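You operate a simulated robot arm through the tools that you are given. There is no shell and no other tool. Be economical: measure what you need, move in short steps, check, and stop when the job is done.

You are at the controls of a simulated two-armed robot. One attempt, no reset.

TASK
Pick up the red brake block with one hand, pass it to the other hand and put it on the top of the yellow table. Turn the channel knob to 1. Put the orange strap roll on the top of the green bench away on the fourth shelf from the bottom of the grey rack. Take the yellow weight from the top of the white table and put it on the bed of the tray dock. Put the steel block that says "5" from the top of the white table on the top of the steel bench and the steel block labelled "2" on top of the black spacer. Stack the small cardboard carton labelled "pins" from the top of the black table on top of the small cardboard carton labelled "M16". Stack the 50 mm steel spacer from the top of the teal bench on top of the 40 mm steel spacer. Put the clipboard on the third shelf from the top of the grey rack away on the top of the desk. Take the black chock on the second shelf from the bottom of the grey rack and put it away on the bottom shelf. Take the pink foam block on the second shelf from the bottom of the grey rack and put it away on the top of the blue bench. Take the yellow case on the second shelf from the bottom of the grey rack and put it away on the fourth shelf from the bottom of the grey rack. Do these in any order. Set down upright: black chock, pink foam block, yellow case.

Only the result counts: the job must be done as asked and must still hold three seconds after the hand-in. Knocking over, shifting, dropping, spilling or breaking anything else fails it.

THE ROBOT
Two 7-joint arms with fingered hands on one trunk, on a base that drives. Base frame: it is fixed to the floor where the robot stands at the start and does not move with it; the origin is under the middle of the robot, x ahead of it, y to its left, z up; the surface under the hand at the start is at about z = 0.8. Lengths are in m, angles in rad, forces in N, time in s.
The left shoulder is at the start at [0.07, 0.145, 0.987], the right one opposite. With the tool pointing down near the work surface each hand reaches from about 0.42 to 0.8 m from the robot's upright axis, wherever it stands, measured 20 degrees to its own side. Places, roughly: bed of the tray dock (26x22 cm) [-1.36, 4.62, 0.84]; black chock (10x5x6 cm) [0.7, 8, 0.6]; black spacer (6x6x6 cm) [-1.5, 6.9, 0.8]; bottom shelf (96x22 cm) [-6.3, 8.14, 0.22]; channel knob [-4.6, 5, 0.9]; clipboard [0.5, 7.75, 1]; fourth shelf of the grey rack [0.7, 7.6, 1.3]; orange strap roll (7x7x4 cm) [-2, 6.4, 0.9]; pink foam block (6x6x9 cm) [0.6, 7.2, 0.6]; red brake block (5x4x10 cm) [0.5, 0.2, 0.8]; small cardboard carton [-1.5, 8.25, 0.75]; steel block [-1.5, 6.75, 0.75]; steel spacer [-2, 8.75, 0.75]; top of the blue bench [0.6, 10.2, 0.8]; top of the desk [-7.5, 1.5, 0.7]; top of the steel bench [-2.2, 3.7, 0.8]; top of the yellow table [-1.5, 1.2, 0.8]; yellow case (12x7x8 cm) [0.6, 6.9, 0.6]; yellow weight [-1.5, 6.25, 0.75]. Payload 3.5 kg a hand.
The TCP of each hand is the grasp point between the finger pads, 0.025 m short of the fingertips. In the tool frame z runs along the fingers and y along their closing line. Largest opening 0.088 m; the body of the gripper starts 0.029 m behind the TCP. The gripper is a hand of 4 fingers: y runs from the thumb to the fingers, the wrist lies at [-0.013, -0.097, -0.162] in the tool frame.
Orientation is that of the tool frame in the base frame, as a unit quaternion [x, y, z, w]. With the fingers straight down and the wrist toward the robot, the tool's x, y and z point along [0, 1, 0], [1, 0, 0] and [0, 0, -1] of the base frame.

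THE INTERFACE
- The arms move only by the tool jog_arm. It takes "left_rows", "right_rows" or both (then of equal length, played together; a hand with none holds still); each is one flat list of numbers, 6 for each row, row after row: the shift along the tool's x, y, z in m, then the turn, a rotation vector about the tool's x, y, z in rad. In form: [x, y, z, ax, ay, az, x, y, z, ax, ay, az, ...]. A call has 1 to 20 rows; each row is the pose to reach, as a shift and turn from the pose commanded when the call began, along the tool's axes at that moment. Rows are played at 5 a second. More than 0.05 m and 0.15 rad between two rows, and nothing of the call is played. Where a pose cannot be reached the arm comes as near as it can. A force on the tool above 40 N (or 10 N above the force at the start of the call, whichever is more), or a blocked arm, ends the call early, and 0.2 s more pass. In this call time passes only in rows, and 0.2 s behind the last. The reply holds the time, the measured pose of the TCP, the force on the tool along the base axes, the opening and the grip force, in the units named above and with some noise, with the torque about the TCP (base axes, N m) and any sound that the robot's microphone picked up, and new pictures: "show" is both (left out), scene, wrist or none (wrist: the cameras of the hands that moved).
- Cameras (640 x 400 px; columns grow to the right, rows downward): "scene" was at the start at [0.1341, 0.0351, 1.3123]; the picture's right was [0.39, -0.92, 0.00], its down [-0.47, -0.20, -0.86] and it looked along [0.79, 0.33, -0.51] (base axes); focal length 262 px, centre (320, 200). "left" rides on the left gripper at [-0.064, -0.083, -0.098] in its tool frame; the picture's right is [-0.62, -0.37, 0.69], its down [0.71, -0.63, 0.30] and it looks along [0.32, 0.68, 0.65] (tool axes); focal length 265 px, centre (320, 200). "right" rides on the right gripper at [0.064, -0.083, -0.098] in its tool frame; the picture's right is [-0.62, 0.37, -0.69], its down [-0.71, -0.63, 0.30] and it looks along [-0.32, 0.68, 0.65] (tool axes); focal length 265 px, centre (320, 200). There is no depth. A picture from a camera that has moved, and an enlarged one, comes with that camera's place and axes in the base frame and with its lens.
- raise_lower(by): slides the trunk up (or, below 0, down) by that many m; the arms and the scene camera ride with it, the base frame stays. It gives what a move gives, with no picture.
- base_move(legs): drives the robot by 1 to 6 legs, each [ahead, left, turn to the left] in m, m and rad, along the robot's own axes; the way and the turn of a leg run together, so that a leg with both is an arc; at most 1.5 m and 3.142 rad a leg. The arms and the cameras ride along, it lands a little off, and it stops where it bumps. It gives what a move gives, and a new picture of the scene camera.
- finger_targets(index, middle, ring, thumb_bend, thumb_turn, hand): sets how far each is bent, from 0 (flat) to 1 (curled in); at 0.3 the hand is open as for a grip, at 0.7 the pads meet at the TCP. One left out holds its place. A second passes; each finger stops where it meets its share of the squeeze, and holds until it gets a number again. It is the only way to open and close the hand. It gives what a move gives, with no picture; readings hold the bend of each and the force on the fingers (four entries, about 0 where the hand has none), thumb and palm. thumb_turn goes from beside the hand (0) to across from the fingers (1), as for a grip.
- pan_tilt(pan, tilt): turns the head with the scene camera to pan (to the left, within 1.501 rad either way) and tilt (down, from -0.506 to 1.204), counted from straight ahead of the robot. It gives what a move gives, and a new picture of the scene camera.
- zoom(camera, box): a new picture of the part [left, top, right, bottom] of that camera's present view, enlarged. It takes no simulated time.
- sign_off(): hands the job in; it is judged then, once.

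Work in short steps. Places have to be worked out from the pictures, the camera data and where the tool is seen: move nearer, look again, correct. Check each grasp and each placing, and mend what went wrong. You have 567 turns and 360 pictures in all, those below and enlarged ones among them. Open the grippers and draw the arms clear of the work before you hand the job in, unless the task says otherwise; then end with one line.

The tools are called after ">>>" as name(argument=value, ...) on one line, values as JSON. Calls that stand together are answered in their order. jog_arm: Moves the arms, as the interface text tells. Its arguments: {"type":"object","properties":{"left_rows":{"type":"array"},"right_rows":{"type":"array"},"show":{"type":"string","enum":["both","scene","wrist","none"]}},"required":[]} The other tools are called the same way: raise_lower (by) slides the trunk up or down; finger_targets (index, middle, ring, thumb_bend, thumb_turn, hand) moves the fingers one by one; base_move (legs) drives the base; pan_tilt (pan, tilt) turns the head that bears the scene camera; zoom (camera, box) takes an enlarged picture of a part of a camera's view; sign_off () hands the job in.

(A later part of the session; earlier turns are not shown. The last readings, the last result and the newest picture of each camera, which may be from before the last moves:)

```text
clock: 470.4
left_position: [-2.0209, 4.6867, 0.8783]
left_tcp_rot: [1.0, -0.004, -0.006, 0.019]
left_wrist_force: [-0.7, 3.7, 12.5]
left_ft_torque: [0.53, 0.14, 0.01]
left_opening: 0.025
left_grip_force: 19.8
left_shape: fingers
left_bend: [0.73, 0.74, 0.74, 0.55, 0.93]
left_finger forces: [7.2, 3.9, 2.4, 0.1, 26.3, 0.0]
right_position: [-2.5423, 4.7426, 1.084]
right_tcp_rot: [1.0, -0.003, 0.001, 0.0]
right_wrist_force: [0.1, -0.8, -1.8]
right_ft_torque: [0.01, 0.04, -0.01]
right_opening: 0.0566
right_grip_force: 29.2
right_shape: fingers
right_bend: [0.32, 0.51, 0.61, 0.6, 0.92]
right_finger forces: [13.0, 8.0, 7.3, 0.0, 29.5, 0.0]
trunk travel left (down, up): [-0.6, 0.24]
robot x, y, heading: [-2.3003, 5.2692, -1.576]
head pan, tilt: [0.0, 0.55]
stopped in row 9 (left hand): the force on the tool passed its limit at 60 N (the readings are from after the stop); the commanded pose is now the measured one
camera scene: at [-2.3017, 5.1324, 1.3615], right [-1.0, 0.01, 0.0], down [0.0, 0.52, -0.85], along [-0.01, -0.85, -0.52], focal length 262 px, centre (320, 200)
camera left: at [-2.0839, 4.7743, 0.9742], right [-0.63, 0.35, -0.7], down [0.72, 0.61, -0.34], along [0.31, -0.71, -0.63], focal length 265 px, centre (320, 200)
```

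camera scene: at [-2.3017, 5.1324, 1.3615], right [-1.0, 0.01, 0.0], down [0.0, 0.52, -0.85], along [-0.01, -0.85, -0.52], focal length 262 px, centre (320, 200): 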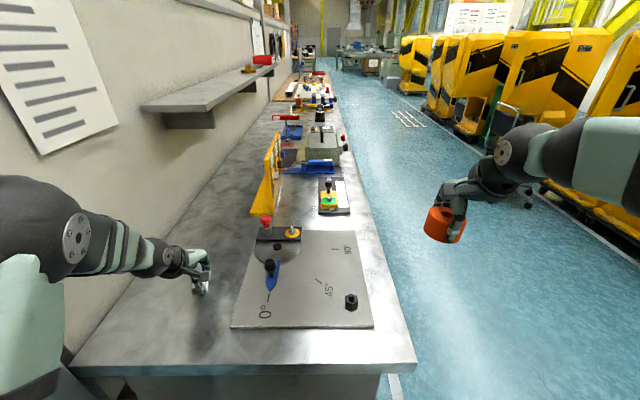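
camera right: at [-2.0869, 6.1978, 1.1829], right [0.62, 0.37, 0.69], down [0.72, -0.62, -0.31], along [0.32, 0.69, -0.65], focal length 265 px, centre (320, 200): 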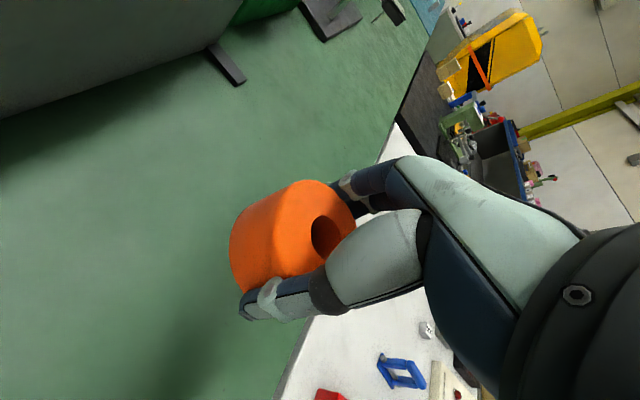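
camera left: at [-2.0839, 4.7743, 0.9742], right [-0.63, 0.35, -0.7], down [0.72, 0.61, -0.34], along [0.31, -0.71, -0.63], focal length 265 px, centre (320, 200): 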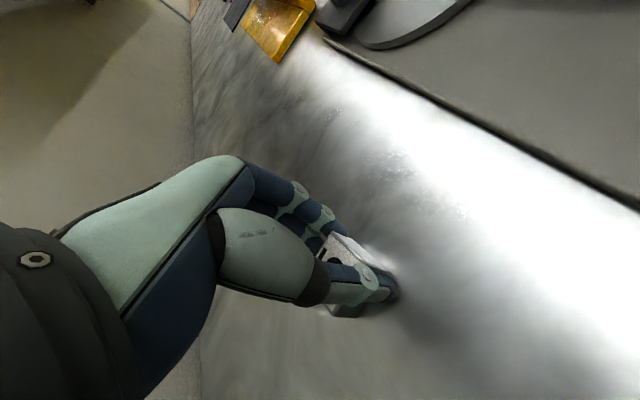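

Bench is at z≈0.847; the block is on it. Ease up slightly, release, and rise.

>>> jog_arm(left_rows=[0, 0, -0.001, 0, 0, 0], show="none")

>>> finger_targets(hand="left", index=0.3, middle=0.3, ring=0.3, thumb_bend=0.3)

>>> jog_arm(left_rows=[0, 0, -0.04, 0, 0, 0, 0, 0, -0.08, 0, 0, 0, 0, -0.03, -0.12, 0, 0, 0, 0, -0.07, -0.15, 0, 0, 0, 0, -0.11, -0.18, 0, 0, 0, 0, -0.15, -0.19, 0, 0, 0], show="scene")

>>> zoom(camera="scene", box=[100, 220, 300, 360])

```text
clock: 470.8
left_position: [-2.021, 4.6872, 0.8778]
left_tcp_rot: [1.0, -0.004, -0.006, 0.017]
left_wrist_force: [-0.4, 0.5, 9.0]
left_ft_torque: [0.39, 0.12, 0.01]
left_opening: 0.0246
left_grip_force: 20.3
left_shape: fingers
left_bend: [0.73, 0.73, 0.74, 0.55, 0.93]
left_finger forces: [8.4, 5.0, 2.7, 0.1, 25.8, 0.0]
right_position: [-2.5417, 4.7425, 1.0835]
right_tcp_rot: [1.0, -0.003, 0.001, 0.0]
right_wrist_force: [-0.5, 0.3, -1.7]
right_ft_torque: [-0.04, 0.0, 0.01]
right_opening: 0.0566
right_grip_force: 28.7
right_shape: fingers
right_bend: [0.32, 0.51, 0.61, 0.6, 0.92]
right_finger forces: [13.0, 8.1, 7.3, 0.1, 29.5, 0.0]
trunk travel left (down, up): [-0.6, 0.24]
robot x, y, heading: [-2.2975, 5.2711, -1.577]
head pan, tilt: [0.0, 0.55]
```

```text
clock: 471.8
left_position: [-2.0209, 4.6874, 0.8753]
left_tcp_rot: [1.0, -0.004, -0.007, 0.015]
left_wrist_force: [-0.4, -0.2, 0.1]
left_ft_torque: [0.01, -0.02, 0.01]
left_opening: 0.0854
left_grip_force: 0.1
left_shape: fingers
left_bend: [0.3, 0.3, 0.3, 0.3, 0.97]
left_finger forces: [0.1, 0.0, 0.1, 0.0, 0.0, 0.0]
right_position: [-2.5398, 4.7405, 1.0823]
right_tcp_rot: [1.0, -0.003, 0.001, 0.001]
right_wrist_force: [0.3, 0.1, -1.3]
right_ft_torque: [-0.03, 0.02, -0.03]
right_opening: 0.0567
right_grip_force: 28.9
right_shape: fingers
right_bend: [0.32, 0.51, 0.61, 0.6, 0.92]
right_finger forces: [13.0, 8.0, 7.5, 0.0, 29.5, 0.0]
trunk travel left (down, up): [-0.6, 0.24]
robot x, y, heading: [-2.3028, 5.2699, -1.577]
head pan, tilt: [0.0, 0.55]
```

```text
clock: 473.1
left_position: [-2.0192, 4.8458, 1.061]
left_tcp_rot: [1.0, -0.005, -0.01, 0.017]
left_wrist_force: [-0.2, -0.4, 0.5]
left_ft_torque: [-0.03, 0.0, -0.01]
left_opening: 0.0852
left_grip_force: 0.1
left_shape: fingers
left_bend: [0.3, 0.3, 0.3, 0.3, 0.97]
left_finger forces: [0.2, 0.0, 0.0, 0.0, 0.1, 0.1]
right_position: [-2.5413, 4.7423, 1.0851]
right_tcp_rot: [1.0, -0.003, 0.001, 0.0]
right_wrist_force: [-0.1, 0.1, -1.8]
right_ft_torque: [-0.06, -0.01, 0.02]
right_opening: 0.0566
right_grip_force: 29.2
right_shape: fingers
right_bend: [0.32, 0.51, 0.61, 0.6, 0.92]
right_finger forces: [13.0, 8.2, 7.4, 0.0, 29.3, 0.0]
trunk travel left (down, up): [-0.6, 0.24]
robot x, y, heading: [-2.2979, 5.2678, -1.58]
head pan, tilt: [0.0, 0.55]
camera scene: at [-2.3011, 5.1316, 1.3613], right [-1.0, 0.01, 0.0], down [0.0, 0.52, -0.85], along [-0.01, -0.85, -0.52], focal length 262 px, centre (320, 200)
```

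scene: 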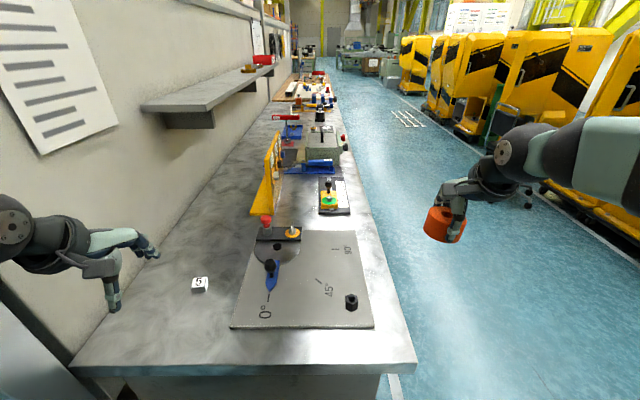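

```text
2.86 times, centred on (200, 290) of scene
camera zoom: at [-2.3011, 5.1316, 1.3613], right [-1.0, 0.01, 0.0], down [0.0, 0.52, -0.85], along [-0.01, -0.85, -0.52], focal length 748 px, centre (663, -57)
```

zoom: 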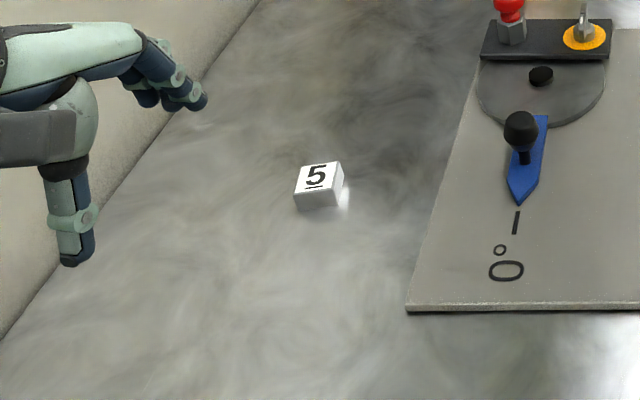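

Block 5 sits on the steel bench. The channel knob is nearby to the west (≈[-4.6, 5]), so I go there now; back up, turn to face west.

>>> base_move(legs=[[-0.15, 0, 0], [0, 0, -1.565], [0.9, 0.1, 0]])

>>> pan_tilt(pan=0.1, tilt=0.45)

```text
clock: 482.7
left_position: [-3.6228, 5.0533, 1.061]
left_tcp_rot: [-0.703, 0.711, 0.017, -0.005]
left_wrist_force: [0.0, 1.0, 0.0]
left_ft_torque: [-0.01, 0.02, 0.0]
left_opening: 0.0849
left_grip_force: 0.1
left_shape: fingers
left_bend: [0.3, 0.3, 0.3, 0.3, 0.97]
left_finger forces: [0.0, 0.0, 0.1, 0.0, 0.0, 0.0]
right_position: [-3.7263, 5.5762, 1.0833]
right_tcp_rot: [-0.704, 0.71, -0.002, -0.001]
right_wrist_force: [-0.2, 0.7, -1.0]
right_ft_torque: [0.03, 0.01, 0.03]
right_opening: 0.0562
right_grip_force: 28.6
right_shape: fingers
right_bend: [0.32, 0.51, 0.61, 0.6, 0.92]
right_finger forces: [12.4, 8.0, 7.5, 0.0, 28.4, 0.0]
trunk travel left (down, up): [-0.6, 0.24]
robot x, y, heading: [-3.2015, 5.3384, 3.134]
head pan, tilt: [0.0, 0.55]
camera scene: at [-3.3361, 5.3365, 1.3612], right [0.01, 1.0, 0.0], down [0.52, -0.01, -0.85], along [-0.85, 0.01, -0.52], focal length 262 px, centre (320, 200)
```

scene: 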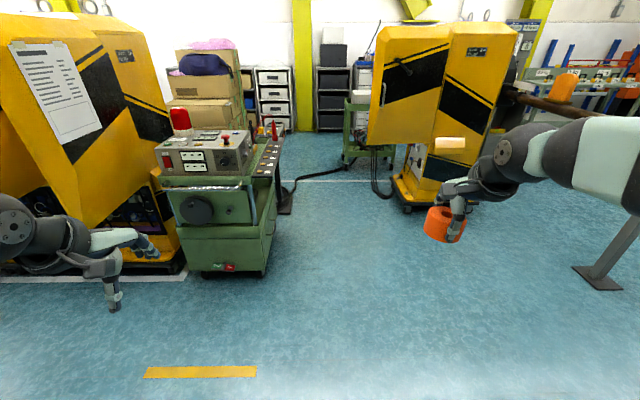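

```text
clock: 483.4
left_position: [-3.6239, 5.054, 1.0614]
left_tcp_rot: [-0.704, 0.71, 0.017, -0.006]
left_wrist_force: [0.6, 0.0, 0.0]
left_ft_torque: [-0.01, -0.01, -0.03]
left_opening: 0.0847
left_grip_force: 0.0
left_shape: fingers
left_bend: [0.3, 0.3, 0.3, 0.3, 0.97]
left_finger forces: [0.1, 0.0, 0.1, 0.1, 0.1, 0.0]
right_position: [-3.7255, 5.5765, 1.0841]
right_tcp_rot: [-0.705, 0.709, -0.001, -0.001]
right_wrist_force: [-0.3, 0.5, -1.3]
right_ft_torque: [0.01, 0.03, 0.01]
right_opening: 0.0564
right_grip_force: 28.1
right_shape: fingers
right_bend: [0.32, 0.51, 0.61, 0.6, 0.92]
right_finger forces: [12.4, 8.0, 7.5, 0.0, 28.4, 0.1]
trunk travel left (down, up): [-0.6, 0.24]
robot x, y, heading: [-3.1967, 5.3345, 3.129]
head pan, tilt: [0.099, 0.45]
camera scene: at [-3.3382, 5.3274, 1.3701], right [-0.09, 1.0, 0.0], down [0.43, 0.04, -0.9], along [-0.9, -0.08, -0.44], focal length 262 px, centre (320, 200)
```

scene: 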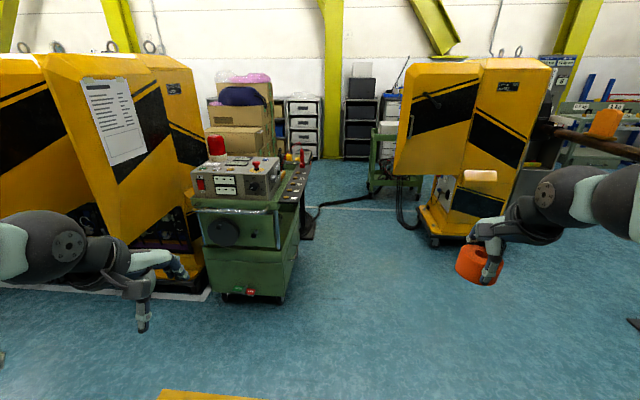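

The green cart carries a control box with a dark knob. I zoom on it.

>>> zoom(camera="scene", box=[180, 130, 320, 220])

```text
4.44 times, centred on (250, 175) of scene
camera zoom: at [-3.3382, 5.3274, 1.3701], right [-0.09, 1.0, 0.0], down [0.43, 0.04, -0.9], along [-0.9, -0.08, -0.44], focal length 1164 px, centre (631, 311)
```

zoom: 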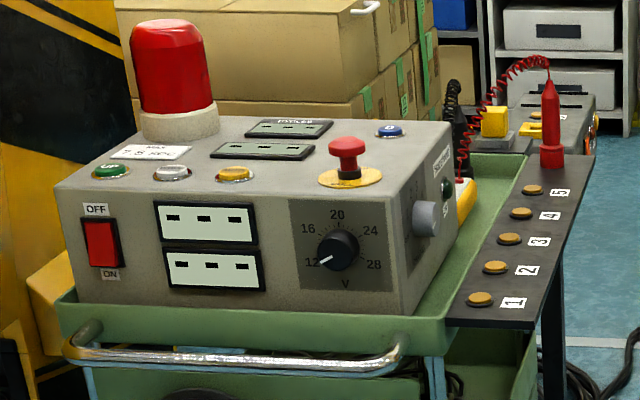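

The channel knob must be the grey one on the cart's north side face. I drive around to view that side.

>>> base_move(legs=[[0.7, -0.45, 0.0], [0.55, 0, 0], [0, 0, 1.57]])

>>> pan_tilt(pan=0.1, tilt=0.5)

```text
clock: 494.4
left_position: [-4.1845, 5.3542, 1.0615]
left_tcp_rot: [1.0, -0.02, -0.009, 0.015]
left_wrist_force: [-0.1, 0.6, -0.5]
left_ft_torque: [0.04, 0.01, 0.02]
left_opening: 0.0851
left_grip_force: 0.0
left_shape: fingers
left_bend: [0.3, 0.3, 0.3, 0.3, 0.97]
left_finger forces: [0.0, 0.0, 0.1, 0.1, 0.0, 0.0]
right_position: [-4.7103, 5.2676, 1.0843]
right_tcp_rot: [1.0, -0.017, 0.001, 0.0]
right_wrist_force: [-0.6, -0.4, -0.7]
right_ft_torque: [0.03, 0.01, -0.02]
right_opening: 0.056
right_grip_force: 27.8
right_shape: fingers
right_bend: [0.33, 0.52, 0.61, 0.61, 0.92]
right_finger forces: [11.9, 7.9, 7.8, 0.1, 27.5, 0.1]
trunk travel left (down, up): [-0.6, 0.24]
robot x, y, heading: [-4.4537, 5.7853, -1.607]
head pan, tilt: [0.099, 0.45]
camera scene: at [-4.4493, 5.6469, 1.3702], right [-1.0, -0.06, 0.0], down [-0.03, 0.43, -0.9], along [0.06, -0.9, -0.44], focal length 262 px, centre (320, 200)
```

scene: 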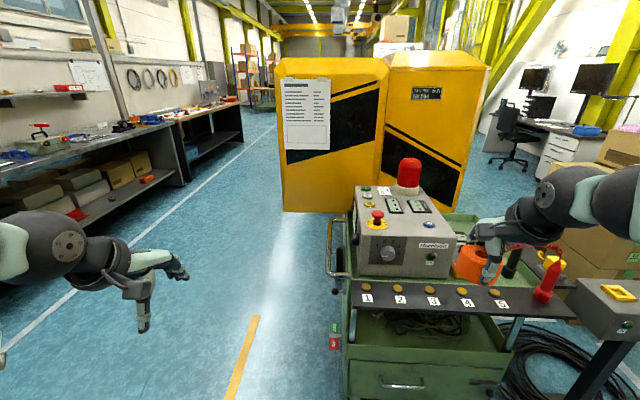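

```text
clock: 495.0
left_position: [-4.1835, 5.3543, 1.0618]
left_tcp_rot: [1.0, -0.02, -0.009, 0.015]
left_wrist_force: [0.5, 0.9, 0.1]
left_ft_torque: [0.01, -0.02, 0.02]
left_opening: 0.0854
left_grip_force: 0.1
left_shape: fingers
left_bend: [0.3, 0.3, 0.3, 0.3, 0.97]
left_finger forces: [0.0, 0.0, 0.0, 0.0, 0.0, 0.0]
right_position: [-4.709, 5.2663, 1.0834]
right_tcp_rot: [1.0, -0.018, 0.001, 0.0]
right_wrist_force: [-0.4, 0.3, -1.8]
right_ft_torque: [0.01, 0.03, -0.04]
right_opening: 0.0558
right_grip_force: 27.4
right_shape: fingers
right_bend: [0.33, 0.52, 0.61, 0.61, 0.92]
right_finger forces: [11.9, 7.9, 7.7, 0.0, 27.5, 0.0]
trunk travel left (down, up): [-0.6, 0.24]
robot x, y, heading: [-4.4582, 5.7909, -1.608]
head pan, tilt: [0.099, 0.499]
camera scene: at [-4.4493, 5.6478, 1.3657], right [-1.0, -0.06, 0.0], down [-0.03, 0.48, -0.88], along [0.05, -0.88, -0.48], focal length 262 px, centre (320, 200)
```

scene: 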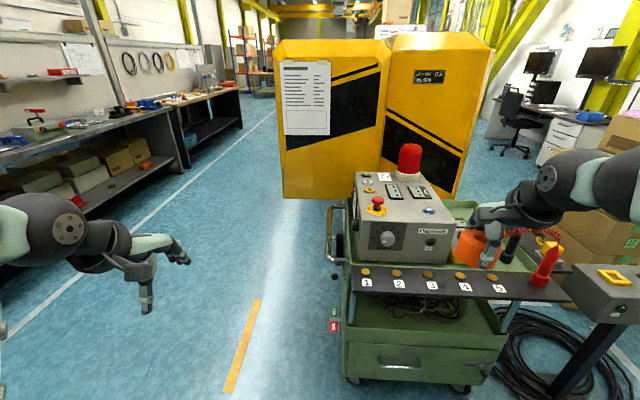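

>>> zoom(camera="scene", box=[330, 190, 510, 310])

```text
3.33 times, centred on (420, 250) of scene
camera zoom: at [-4.4493, 5.6478, 1.3657], right [-1.0, -0.06, 0.0], down [-0.03, 0.48, -0.88], along [0.05, -0.88, -0.48], focal length 873 px, centre (-13, 33)
```

zoom: 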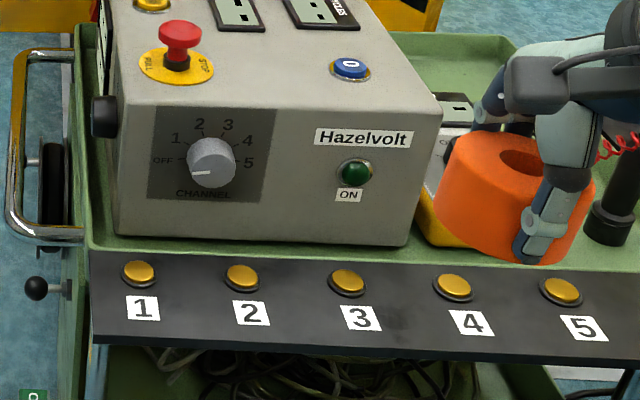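

The channel knob reads OFF now at ≈[-4.61, 5.02, 0.90]; it needs one step clockwise to 1. I rotate the left hand so its fingers point forward (thumb left), while lifting the right hand a bit.

>>> jog_arm(left_rows=[0, 0, 0, -0.0806, 0.0806, 0.0806, 0, 0, 0, -0.161, 0.161, 0.161, 0, 0, 0, -0.242, 0.242, 0.242, 0, 0, 0, -0.322, 0.322, 0.322, 0, 0, 0, -0.403, 0.403, 0.403, 0, 0, 0, -0.484, 0.484, 0.484, 0, 0, 0, -0.564, 0.564, 0.564, 0, 0, 0, -0.645, 0.645, 0.645, 0, 0, 0, -0.725, 0.725, 0.725, 0, 0, 0, -0.806, 0.806, 0.806, 0, 0, 0, -0.887, 0.887, 0.887, 0, 0, 0, -0.967, 0.967, 0.967, 0, 0, 0, -1.048, 1.048, 1.048, 0, 0, 0, -1.128, 1.128, 1.128, 0, 0, 0, -1.209, 1.209, 1.209], right_rows=[0, -0.01, -0.01, 0, 0, 0, 0, -0.02, -0.02, 0, 0, 0, 0, -0.03, -0.03, 0, 0, 0, 0, -0.04, -0.04, 0, 0, 0, 0, -0.05, -0.05, 0, 0, 0, 0, -0.05, -0.05, 0, 0, 0, 0, -0.05, -0.05, 0, 0, 0, 0, -0.05, -0.05, 0, 0, 0, 0, -0.05, -0.05, 0, 0, 0, 0, -0.05, -0.05, 0, 0, 0, 0, -0.05, -0.05, 0, 0, 0, 0, -0.05, -0.05, 0, 0, 0, 0, -0.05, -0.05, 0, 0, 0, 0, -0.05, -0.05, 0, 0, 0, 0, -0.05, -0.05, 0, 0, 0], show="scene")

```text
clock: 498.2
left_position: [-4.184, 5.3555, 1.0612]
left_tcp_rot: [0.485, -0.497, 0.494, 0.523]
left_wrist_force: [0.2, 0.5, -0.1]
left_ft_torque: [-0.03, -0.01, 0.0]
left_opening: 0.0849
left_grip_force: 0.1
left_shape: fingers
left_bend: [0.3, 0.3, 0.3, 0.3, 0.97]
left_finger forces: [0.0, 0.0, 0.1, 0.0, 0.1, 0.0]
left hand out of reach, approached as far as the arm can: row 1, 2, 3, 4, 7, 8, 9, 10, 11, 12
right_position: [-4.7069, 5.3164, 1.1323]
right_tcp_rot: [1.0, -0.017, 0.0, 0.0]
right_wrist_force: [0.2, -0.7, -1.4]
right_ft_torque: [-0.01, 0.03, 0.0]
right_opening: 0.0559
right_grip_force: 27.5
right_shape: fingers
right_bend: [0.33, 0.52, 0.62, 0.61, 0.92]
right_finger forces: [11.9, 7.9, 7.6, 0.0, 27.3, 0.0]
trunk travel left (down, up): [-0.6, 0.24]
robot x, y, heading: [-4.454, 5.79, -1.61]
head pan, tilt: [0.099, 0.499]
camera scene: at [-4.4483, 5.6477, 1.3657], right [-1.0, -0.06, 0.0], down [-0.03, 0.48, -0.88], along [0.05, -0.88, -0.48], focal length 262 px, centre (320, 200)
```

scene: 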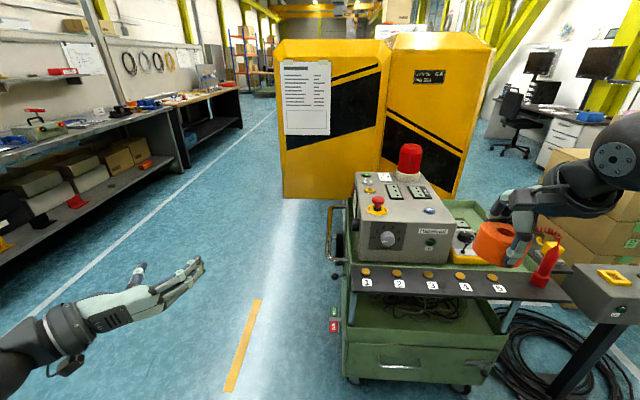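

Fingers now point forward. I strafe right to line up with the knob.

>>> base_move(legs=[[0.0, -0.4, 0.035]])

>>> jog_arm(left_rows=[-0.04, 0, 0, 0, 0, 0, -0.08, 0, 0, 0, 0, 0, -0.12, 0, 0, 0, 0, 0, -0.155, 0, 0, 0, 0, 0], show="both")

```text
clock: 500.7
left_position: [-4.5662, 5.3727, 1.0613]
left_tcp_rot: [0.496, -0.489, 0.503, 0.512]
left_wrist_force: [-0.3, -0.3, 0.5]
left_ft_torque: [0.01, -0.01, 0.0]
left_opening: 0.0851
left_grip_force: 0.1
left_shape: fingers
left_bend: [0.3, 0.3, 0.3, 0.3, 0.97]
left_finger forces: [0.1, 0.0, 0.0, 0.1, 0.0, 0.1]
right_position: [-5.0881, 5.3158, 1.1327]
right_tcp_rot: [1.0, 0.0, 0.0, 0.0]
right_wrist_force: [0.3, -1.1, -1.1]
right_ft_torque: [-0.01, 0.0, -0.02]
right_opening: 0.0559
right_grip_force: 27.4
right_shape: fingers
right_bend: [0.33, 0.52, 0.62, 0.61, 0.92]
right_finger forces: [12.0, 7.9, 7.8, 0.0, 27.3, 0.0]
trunk travel left (down, up): [-0.6, 0.24]
robot x, y, heading: [-4.8523, 5.7969, -1.575]
head pan, tilt: [0.099, 0.499]
camera scene: at [-4.8412, 5.656, 1.3657], right [-1.0, -0.1, 0.0], down [-0.05, 0.48, -0.88], along [0.09, -0.87, -0.48], focal length 262 px, centre (320, 200)
```

scene: 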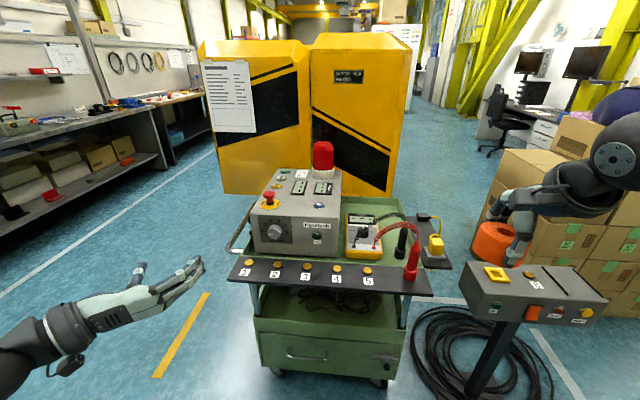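

```text
clock: 501.7
left_position: [-4.5158, 5.3106, 0.949]
left_tcp_rot: [0.494, -0.495, 0.496, 0.514]
left_wrist_force: [0.1, -0.3, -0.5]
left_ft_torque: [0.01, 0.02, 0.0]
left_opening: 0.0849
left_grip_force: 0.1
left_shape: fingers
left_bend: [0.3, 0.3, 0.3, 0.3, 0.98]
left_finger forces: [0.0, 0.0, 0.0, 0.0, 0.0, 0.1]
left hand out of reach, approached as far as the arm can: row 1, 2, 3, 4
right_position: [-5.0853, 5.3127, 1.1328]
right_tcp_rot: [1.0, 0.002, -0.002, -0.001]
right_wrist_force: [-0.2, 0.3, -0.8]
right_ft_torque: [0.01, 0.04, -0.01]
right_opening: 0.0558
right_grip_force: 27.7
right_shape: fingers
right_bend: [0.33, 0.52, 0.62, 0.61, 0.92]
right_finger forces: [11.9, 7.9, 7.6, 0.0, 27.3, 0.0]
trunk travel left (down, up): [-0.6, 0.24]
robot x, y, heading: [-4.8509, 5.7977, -1.574]
head pan, tilt: [0.099, 0.499]
camera scene: at [-4.8383, 5.6535, 1.3654], right [-1.0, -0.1, 0.0], down [-0.05, 0.48, -0.88], along [0.09, -0.87, -0.48], focal length 262 px, centre (320, 200)
camera left: at [-4.434, 5.4058, 0.8809], right [0.34, -0.71, -0.61], down [0.64, -0.3, 0.71], along [-0.69, -0.63, 0.35], focal length 265 px, centre (320, 200)
```

scene: 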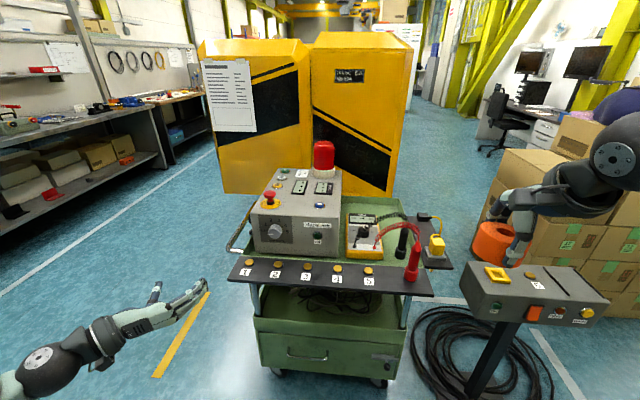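
left: 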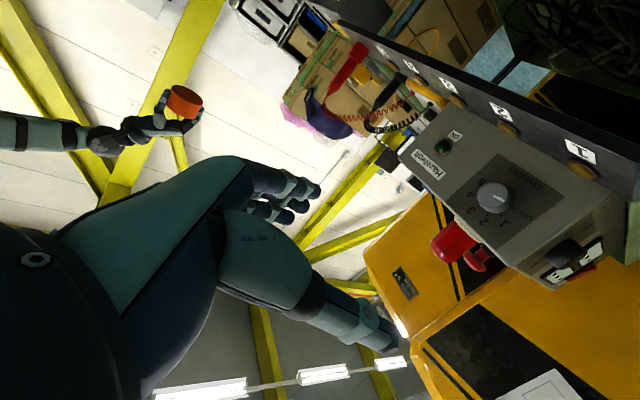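

Knob cap triangulates to [-4.622, 4.973, 0.865]. The hand was too close to the body; I drive 0.2 m ahead and then extend.

>>> base_move(legs=[[0.16, 0.0, 0.0]])

>>> jog_arm(left_rows=[-0.02, 0.03, 0.02, 0, 0, 0, -0.04, 0.06, 0.04, 0, 0, 0, -0.06, 0.08, 0.06, 0, 0, 0, -0.08, 0.1, 0.07, 0, 0, 0], show="both")

```text
clock: 503.1
left_position: [-4.5214, 5.1509, 0.9511]
left_tcp_rot: [0.493, -0.494, 0.496, 0.515]
left_wrist_force: [0.3, 0.5, -0.5]
left_ft_torque: [0.0, -0.03, 0.0]
left_opening: 0.0852
left_grip_force: 0.0
left_shape: fingers
left_bend: [0.3, 0.3, 0.3, 0.3, 0.98]
left_finger forces: [0.1, 0.1, 0.0, 0.0, 0.0, 0.0]
right_position: [-5.0904, 5.156, 1.1337]
right_tcp_rot: [1.0, 0.0, 0.001, -0.001]
right_wrist_force: [0.9, 0.9, -1.3]
right_ft_torque: [-0.03, 0.03, 0.01]
right_opening: 0.0558
right_grip_force: 27.4
right_shape: fingers
right_bend: [0.33, 0.52, 0.62, 0.61, 0.92]
right_finger forces: [12.0, 7.8, 7.7, 0.1, 27.3, 0.0]
trunk travel left (down, up): [-0.6, 0.24]
robot x, y, heading: [-4.852, 5.6363, -1.573]
head pan, tilt: [0.099, 0.499]
camera scene: at [-4.8424, 5.4949, 1.3658], right [-1.0, -0.1, 0.0], down [-0.05, 0.48, -0.88], along [0.08, -0.87, -0.48], focal length 262 px, centre (320, 200)
```

scene: 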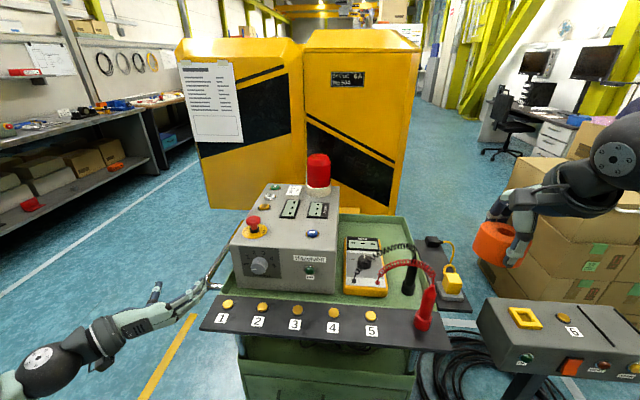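

```text
clock: 504.1
left_position: [-4.6203, 5.0645, 0.8773]
left_tcp_rot: [0.494, -0.496, 0.495, 0.515]
left_wrist_force: [-0.8, -0.2, -0.2]
left_ft_torque: [0.02, 0.01, 0.03]
left_opening: 0.0853
left_grip_force: 0.1
left_shape: fingers
left_bend: [0.3, 0.3, 0.3, 0.3, 0.98]
left_finger forces: [0.0, 0.0, 0.0, 0.0, 0.1, 0.1]
left hand out of reach, approached as far as the arm can: row 1, 2, 3, 4
right_position: [-5.0899, 5.1535, 1.133]
right_tcp_rot: [1.0, 0.0, 0.001, -0.002]
right_wrist_force: [0.4, 0.2, -1.3]
right_ft_torque: [0.02, 0.0, -0.01]
right_opening: 0.0559
right_grip_force: 27.6
right_shape: fingers
right_bend: [0.33, 0.52, 0.62, 0.61, 0.92]
right_finger forces: [11.9, 7.8, 7.7, 0.0, 27.3, 0.0]
trunk travel left (down, up): [-0.6, 0.24]
robot x, y, heading: [-4.8495, 5.634, -1.577]
head pan, tilt: [0.099, 0.499]
camera scene: at [-4.8428, 5.4933, 1.3656], right [-1.0, -0.1, 0.0], down [-0.05, 0.48, -0.88], along [0.08, -0.87, -0.48], focal length 262 px, centre (320, 200)
camera left: at [-4.5362, 5.1597, 0.8099], right [0.34, -0.71, -0.61], down [0.64, -0.3, 0.71], along [-0.69, -0.63, 0.35], focal length 265 px, centre (320, 200)
```

scene: 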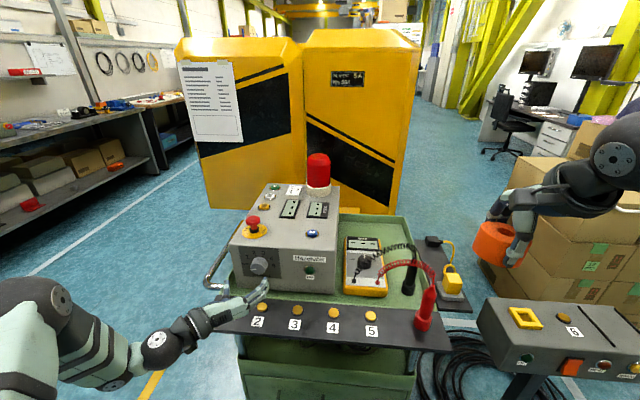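
left: 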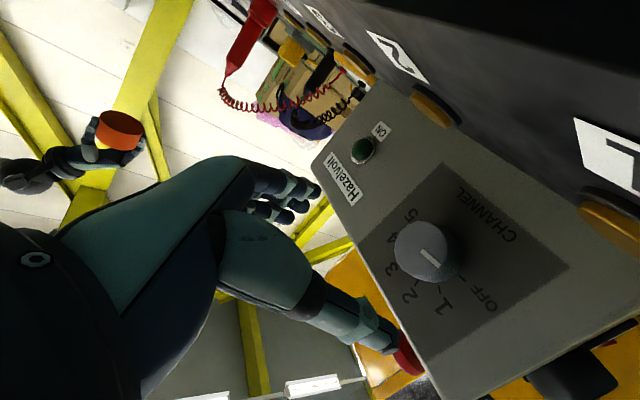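

The knob pointer is at OFF. The wrist camera is just above the cart's panel, so I tilt the fingers ~30° downward to lift the hand before approaching.

>>> jog_arm(left_rows=[0.01, 0, 0, 0, -0.13, 0, 0.02, 0, 0, 0, -0.26, 0, 0.03, 0, 0, 0, -0.39, 0, 0.03, 0, 0, 0, -0.52, 0], show="wrist")

```text
clock: 505.1
left_position: [-4.6188, 5.0675, 0.908]
left_tcp_rot: [-0.605, 0.612, -0.352, -0.369]
left_wrist_force: [-0.4, -0.4, -0.1]
left_ft_torque: [0.02, -0.02, 0.01]
left_opening: 0.0853
left_grip_force: 0.0
left_shape: fingers
left_bend: [0.3, 0.3, 0.3, 0.3, 0.98]
left_finger forces: [0.0, 0.1, 0.0, 0.1, 0.0, 0.1]
right_position: [-5.0892, 5.1555, 1.1324]
right_tcp_rot: [1.0, 0.0, 0.001, 0.0]
right_wrist_force: [-0.7, 0.9, -1.2]
right_ft_torque: [0.03, -0.02, -0.01]
right_opening: 0.0557
right_grip_force: 27.3
right_shape: fingers
right_bend: [0.33, 0.52, 0.62, 0.61, 0.92]
right_finger forces: [12.0, 7.8, 7.7, 0.0, 27.3, 0.0]
trunk travel left (down, up): [-0.6, 0.24]
robot x, y, heading: [-4.8519, 5.6372, -1.57]
head pan, tilt: [0.099, 0.499]
camera left: at [-4.5339, 5.1821, 0.8969], right [0.35, -0.32, -0.88], down [0.63, -0.62, 0.47], along [-0.7, -0.72, -0.02], focal length 265 px, centre (320, 200)
```

left: 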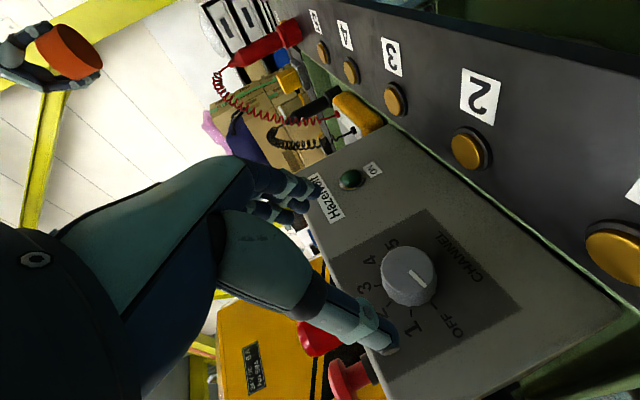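

Knob refined to [-4.619, 4.972, 0.862]. Approach most of the way along the finger direction.

>>> jog_arm(left_rows=[0.003, -0.001, 0.025, 0, 0, 0, 0.006, -0.002, 0.05, 0, 0, 0, 0.009, -0.002, 0.075, 0, 0, 0], show="both")

```text
clock: 505.9
left_position: [-4.6178, 4.9966, 0.878]
left_tcp_rot: [-0.604, 0.611, -0.352, -0.371]
left_wrist_force: [0.4, -0.3, 0.6]
left_ft_torque: [0.0, -0.03, 0.02]
left_opening: 0.0849
left_grip_force: 0.1
left_shape: fingers
left_bend: [0.3, 0.3, 0.3, 0.3, 0.98]
left_finger forces: [0.0, 0.0, 0.0, 0.0, 0.0, 0.0]
right_position: [-5.0893, 5.1539, 1.1333]
right_tcp_rot: [1.0, 0.0, 0.0, -0.001]
right_wrist_force: [-0.1, 0.6, -1.9]
right_ft_torque: [0.02, -0.01, -0.01]
right_opening: 0.0559
right_grip_force: 27.2
right_shape: fingers
right_bend: [0.33, 0.52, 0.62, 0.61, 0.92]
right_finger forces: [12.0, 7.9, 7.7, 0.0, 27.3, 0.1]
trunk travel left (down, up): [-0.6, 0.24]
robot x, y, heading: [-4.8518, 5.6382, -1.573]
head pan, tilt: [0.099, 0.499]
camera scene: at [-4.8421, 5.4935, 1.3656], right [-1.0, -0.1, 0.0], down [-0.05, 0.48, -0.88], along [0.08, -0.87, -0.48], focal length 262 px, centre (320, 200)
camera left: at [-4.5325, 5.1112, 0.8679], right [0.35, -0.32, -0.88], down [0.63, -0.62, 0.47], along [-0.7, -0.71, -0.02], focal length 265 px, centre (320, 200)
```

scene: 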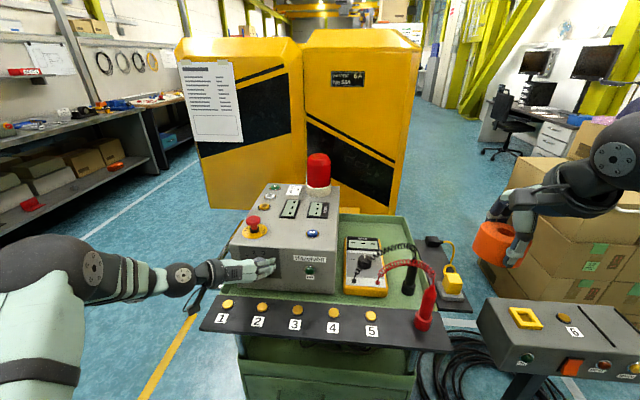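
left: 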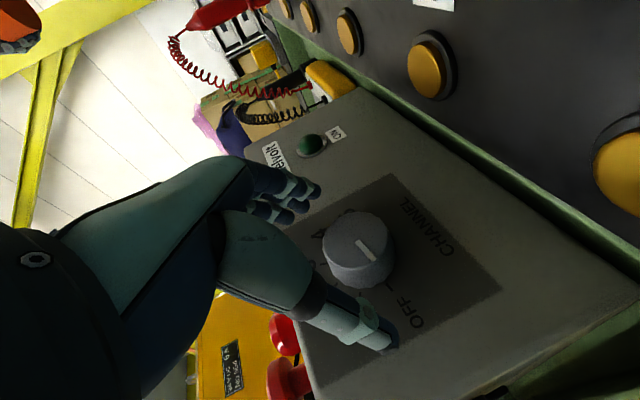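

Close the remaining 2.4 cm, then pinch the knob.

>>> jog_arm(left_rows=[-0.002, 0, 0.012, 0, 0, 0, -0.003, 0, 0.024, 0, 0, 0], show="wrist")

```text
clock: 506.5
left_position: [-4.6201, 4.9797, 0.8654]
left_tcp_rot: [-0.604, 0.611, -0.352, -0.371]
left_wrist_force: [-0.1, 4.8, -1.9]
left_ft_torque: [0.02, -0.07, -0.25]
left_opening: 0.0851
left_grip_force: 2.6
left_shape: fingers
left_bend: [0.3, 0.3, 0.28, 0.3, 0.98]
left_finger forces: [0.1, 0.1, 4.5, 0.1, 0.1, 0.0]
right_position: [-5.0892, 5.1566, 1.133]
right_tcp_rot: [1.0, 0.0, 0.0, 0.001]
right_wrist_force: [1.1, -0.2, -1.5]
right_ft_torque: [0.0, 0.01, 0.01]
right_opening: 0.0559
right_grip_force: 27.8
right_shape: fingers
right_bend: [0.33, 0.52, 0.62, 0.61, 0.92]
right_finger forces: [12.0, 7.9, 7.7, 0.1, 27.3, 0.0]
trunk travel left (down, up): [-0.6, 0.24]
robot x, y, heading: [-4.852, 5.6339, -1.57]
head pan, tilt: [0.099, 0.499]
camera left: at [-4.5337, 5.0934, 0.8545], right [0.35, -0.32, -0.88], down [0.62, -0.62, 0.47], along [-0.7, -0.71, -0.01], focal length 265 px, centre (320, 200)
```

left: 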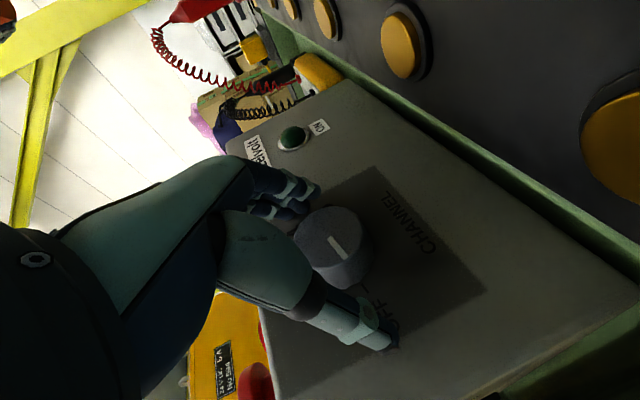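

Fingertips just touch the faceplate. Pinch with thumb, index and middle.

>>> finger_targets(hand="left", index=0.62, middle=0.62, ring=0.35, thumb_bend=0.62)

>>> zoom(camera="left", box=[200, 120, 520, 360])

```text
clock: 507.5
left_position: [-4.6227, 4.9805, 0.8661]
left_tcp_rot: [-0.602, 0.613, -0.352, -0.371]
left_wrist_force: [-11.3, 23.3, -3.1]
left_ft_torque: [0.12, 0.01, -1.1]
left_opening: 0.0323
left_grip_force: 18.0
left_shape: fingers
left_bend: [0.54, 0.52, 0.32, 0.56, 0.97]
left_finger forces: [6.3, 21.8, 3.6, 0.0, 4.0, 0.0]
right_position: [-5.0922, 5.1585, 1.1345]
right_tcp_rot: [1.0, 0.0, 0.001, 0.002]
right_wrist_force: [-0.2, 0.6, -1.0]
right_ft_torque: [-0.01, 0.04, -0.03]
right_opening: 0.0562
right_grip_force: 27.3
right_shape: fingers
right_bend: [0.33, 0.52, 0.62, 0.61, 0.92]
right_finger forces: [12.1, 7.9, 7.7, 0.0, 27.2, 0.1]
trunk travel left (down, up): [-0.6, 0.24]
robot x, y, heading: [-4.8537, 5.6357, -1.57]
head pan, tilt: [0.099, 0.499]
```

```text
1.67 times, centred on (360, 240) of left
camera zoom: at [-4.5363, 5.0954, 0.8561], right [0.35, -0.32, -0.88], down [0.62, -0.63, 0.47], along [-0.7, -0.71, -0.02], focal length 442 px, centre (253, 133)
```

zoom: 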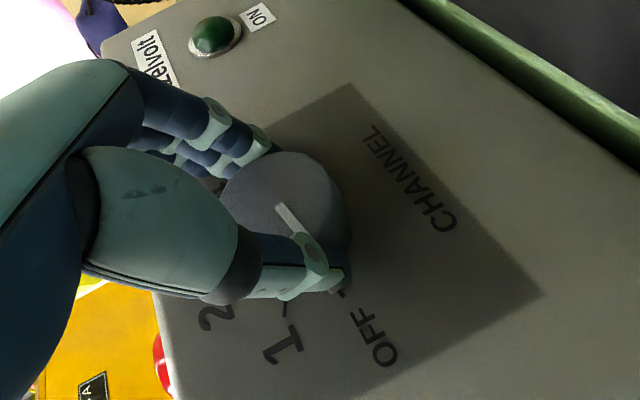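

Knob is pinched. I rotate about the knob axis clockwise by one step (~36°).

>>> jog_arm(left_rows=[0, 0, -0.003, 0.05, -0.002, 0.092, 0, 0, -0.003, 0.1, -0.004, 0.184, 0, 0, -0.003, 0.151, -0.006, 0.276, 0, 0, -0.003, 0.201, -0.008, 0.368, 0, 0, -0.003, 0.252, -0.01, 0.46, 0, 0, -0.003, 0.302, -0.012, 0.5525], show="wrist")

```text
clock: 508.9
left_position: [-4.6262, 4.9818, 0.8698]
left_tcp_rot: [-0.463, 0.697, -0.522, -0.166]
left_wrist_force: [-18.5, 17.8, -1.1]
left_ft_torque: [0.23, 0.38, -0.8]
left_opening: 0.032
left_grip_force: 19.8
left_shape: fingers
left_bend: [0.51, 0.52, 0.34, 0.58, 0.97]
left_finger forces: [8.1, 26.1, 2.8, 0.0, 2.7, 0.0]
right_position: [-5.0947, 5.1585, 1.1343]
right_tcp_rot: [1.0, -0.001, 0.003, 0.001]
right_wrist_force: [-0.5, 0.2, -1.6]
right_ft_torque: [0.02, -0.04, 0.02]
right_opening: 0.0557
right_grip_force: 27.6
right_shape: fingers
right_bend: [0.33, 0.52, 0.62, 0.61, 0.92]
right_finger forces: [12.0, 8.0, 7.7, 0.1, 27.3, 0.0]
trunk travel left (down, up): [-0.6, 0.24]
robot x, y, heading: [-4.8538, 5.6335, -1.575]
head pan, tilt: [0.099, 0.499]
camera left: at [-4.5503, 5.0965, 0.9105], right [0.8, -0.33, -0.51], down [0.23, -0.62, 0.75], along [-0.56, -0.71, -0.42], focal length 265 px, centre (320, 200)
```

left: 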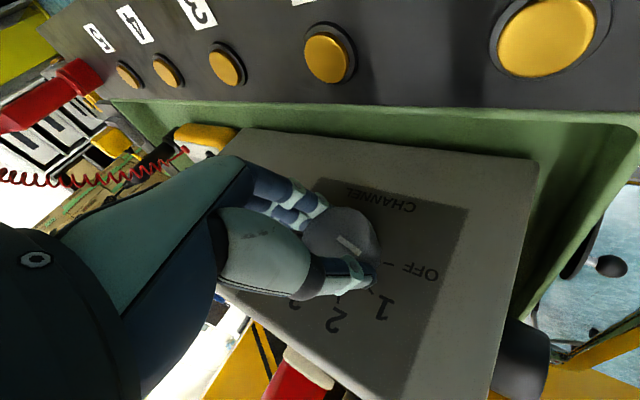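

>>> zoom(camera="left", box=[260, 160, 480, 340])

```text
2.22 times, centred on (370, 250) of left
camera zoom: at [-4.5503, 5.0965, 0.9105], right [0.8, -0.33, -0.51], down [0.23, -0.62, 0.75], along [-0.56, -0.71, -0.42], focal length 590 px, centre (209, 89)
```

zoom: 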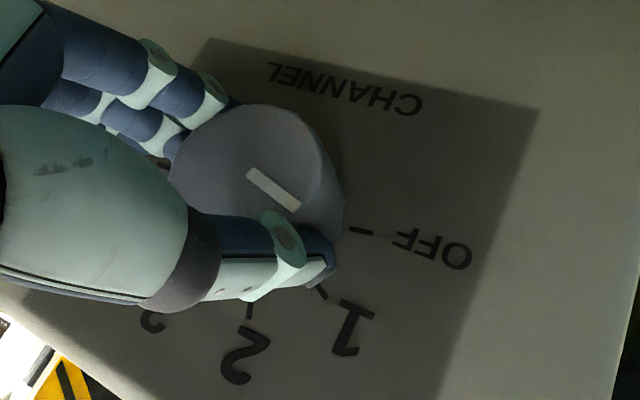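

The knob moved ~23° (from OFF at −8° to ~15°; mark 1 is at ~37°). I continue rotating further.

>>> jog_arm(left_rows=[0, 0, 0, 0.048, -0.002, 0.088, 0, 0, 0, 0.096, -0.004, 0.176, 0, 0, 0, 0.144, -0.006, 0.264, 0, 0, 0, 0.192, -0.008, 0.352], show="none")

>>> zoom(camera="left", box=[260, 160, 480, 340])

```text
clock: 509.9
left_position: [-4.6282, 4.9822, 0.8665]
left_tcp_rot: [-0.352, 0.716, -0.602, -0.026]
left_wrist_force: [-18.9, 16.7, -5.7]
left_ft_torque: [0.47, 0.36, -0.7]
left_opening: 0.0323
left_grip_force: 20.9
left_shape: fingers
left_bend: [0.5, 0.51, 0.34, 0.59, 0.98]
left_finger forces: [7.8, 29.4, 2.1, 0.0, 2.9, 0.0]
right_position: [-5.0946, 5.157, 1.1339]
right_tcp_rot: [1.0, 0.0, 0.003, 0.001]
right_wrist_force: [1.0, -0.7, -0.7]
right_ft_torque: [0.01, 0.01, 0.0]
right_opening: 0.0558
right_grip_force: 27.3
right_shape: fingers
right_bend: [0.33, 0.52, 0.62, 0.61, 0.92]
right_finger forces: [12.0, 7.9, 7.7, 0.1, 27.3, 0.0]
trunk travel left (down, up): [-0.6, 0.24]
robot x, y, heading: [-4.85, 5.6357, -1.572]
head pan, tilt: [0.099, 0.499]
```

```text
2.22 times, centred on (370, 250) of left
camera zoom: at [-4.5735, 5.0965, 0.9345], right [0.93, -0.33, -0.16], down [-0.08, -0.62, 0.78], along [-0.36, -0.71, -0.61], focal length 590 px, centre (209, 89)
```

zoom: 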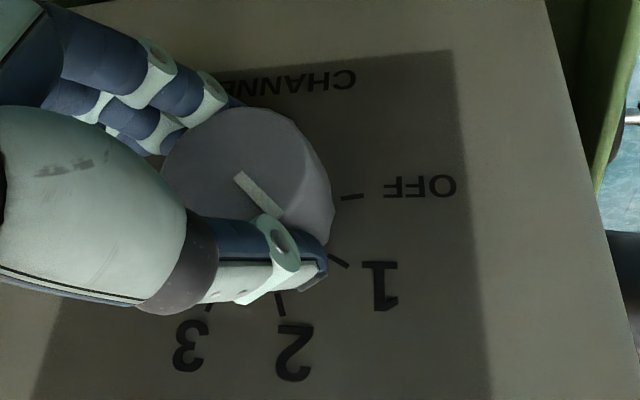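

Pointer now ≈43° vs mark 1 ≈39° — at 1. I release and back away to check.

>>> finger_targets(hand="left", index=0.25, middle=0.25, ring=0.25, thumb_bend=0.25)

>>> jog_arm(left_rows=[0, 0, -0.03, 0, 0, 0, 0, 0, -0.06, 0, 0, 0, 0, 0, -0.1, 0, 0, 0], show="both")

>>> zoom(camera="left", box=[300, 180, 520, 360])

```text
clock: 510.9
left_position: [-4.6205, 4.9792, 0.8676]
left_tcp_rot: [-0.353, 0.713, -0.606, -0.021]
left_wrist_force: [0.1, 0.0, 0.2]
left_ft_torque: [-0.03, -0.03, 0.0]
left_opening: 0.0937
left_grip_force: 0.0
left_shape: fingers
left_bend: [0.25, 0.25, 0.25, 0.25, 0.98]
left_finger forces: [0.0, 0.0, 0.0, 0.1, 0.0, 0.0]
right_position: [-5.0904, 5.1547, 1.1334]
right_tcp_rot: [1.0, 0.0, 0.001, 0.0]
right_wrist_force: [-0.6, -0.3, -0.7]
right_ft_torque: [0.01, -0.01, 0.01]
right_opening: 0.0557
right_grip_force: 27.4
right_shape: fingers
right_bend: [0.33, 0.52, 0.62, 0.61, 0.92]
right_finger forces: [12.1, 8.0, 7.7, 0.0, 27.3, 0.1]
trunk travel left (down, up): [-0.6, 0.24]
robot x, y, heading: [-4.8517, 5.6348, -1.579]
head pan, tilt: [0.099, 0.499]
```

```text
clock: 511.9
left_position: [-4.6402, 5.0882, 0.837]
left_tcp_rot: [-0.382, 0.737, -0.558, 0.003]
left_wrist_force: [0.9, -0.1, 10.2]
left_ft_torque: [-0.11, 0.16, 0.02]
left_opening: 0.0848
left_grip_force: 5.0
left_shape: fingers
left_bend: [0.29, 0.27, 0.25, 0.25, 0.98]
left_finger forces: [7.8, 3.0, 0.0, 0.0, 0.1, 0.1]
right_position: [-5.0901, 5.1564, 1.1335]
right_tcp_rot: [1.0, 0.0, 0.002, 0.001]
right_wrist_force: [1.1, 0.4, -0.5]
right_ft_torque: [0.0, 0.02, 0.0]
right_opening: 0.0559
right_grip_force: 27.5
right_shape: fingers
right_bend: [0.33, 0.52, 0.62, 0.61, 0.92]
right_finger forces: [12.0, 7.8, 7.7, 0.0, 27.3, 0.1]
trunk travel left (down, up): [-0.6, 0.24]
robot x, y, heading: [-4.8536, 5.6367, -1.575]
head pan, tilt: [0.099, 0.499]
stopped in row 3 (left hand): the arm was blocked; the commanded pose is now the measured one
camera scene: at [-4.8427, 5.4965, 1.366], right [-1.0, -0.1, 0.0], down [-0.05, 0.48, -0.88], along [0.08, -0.87, -0.48], focal length 262 px, centre (320, 200)
camera left: at [-4.5907, 5.1978, 0.9168], right [0.94, -0.25, -0.22], down [-0.02, -0.71, 0.71], along [-0.33, -0.66, -0.67], focal length 265 px, centre (320, 200)
```

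scene: 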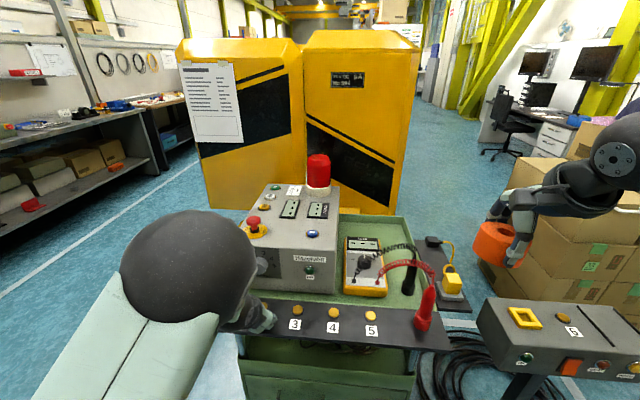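
left: 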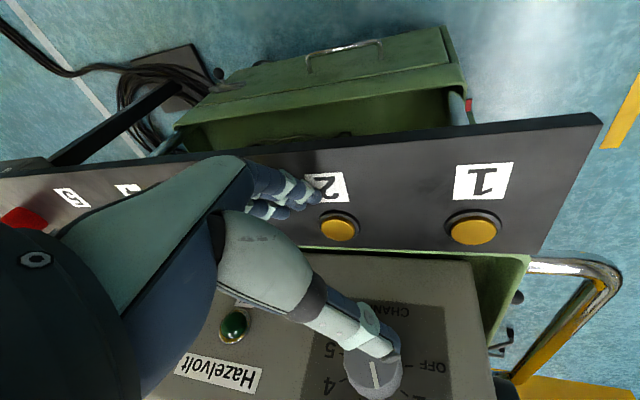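

```text
2.22 times, centred on (410, 270) of left
camera zoom: at [-4.5907, 5.1978, 0.9168], right [0.94, -0.25, -0.22], down [-0.02, -0.71, 0.71], along [-0.33, -0.66, -0.67], focal length 590 px, centre (120, 44)
```

zoom: 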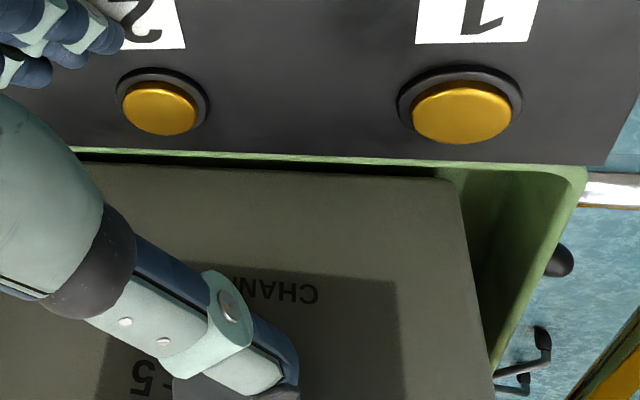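

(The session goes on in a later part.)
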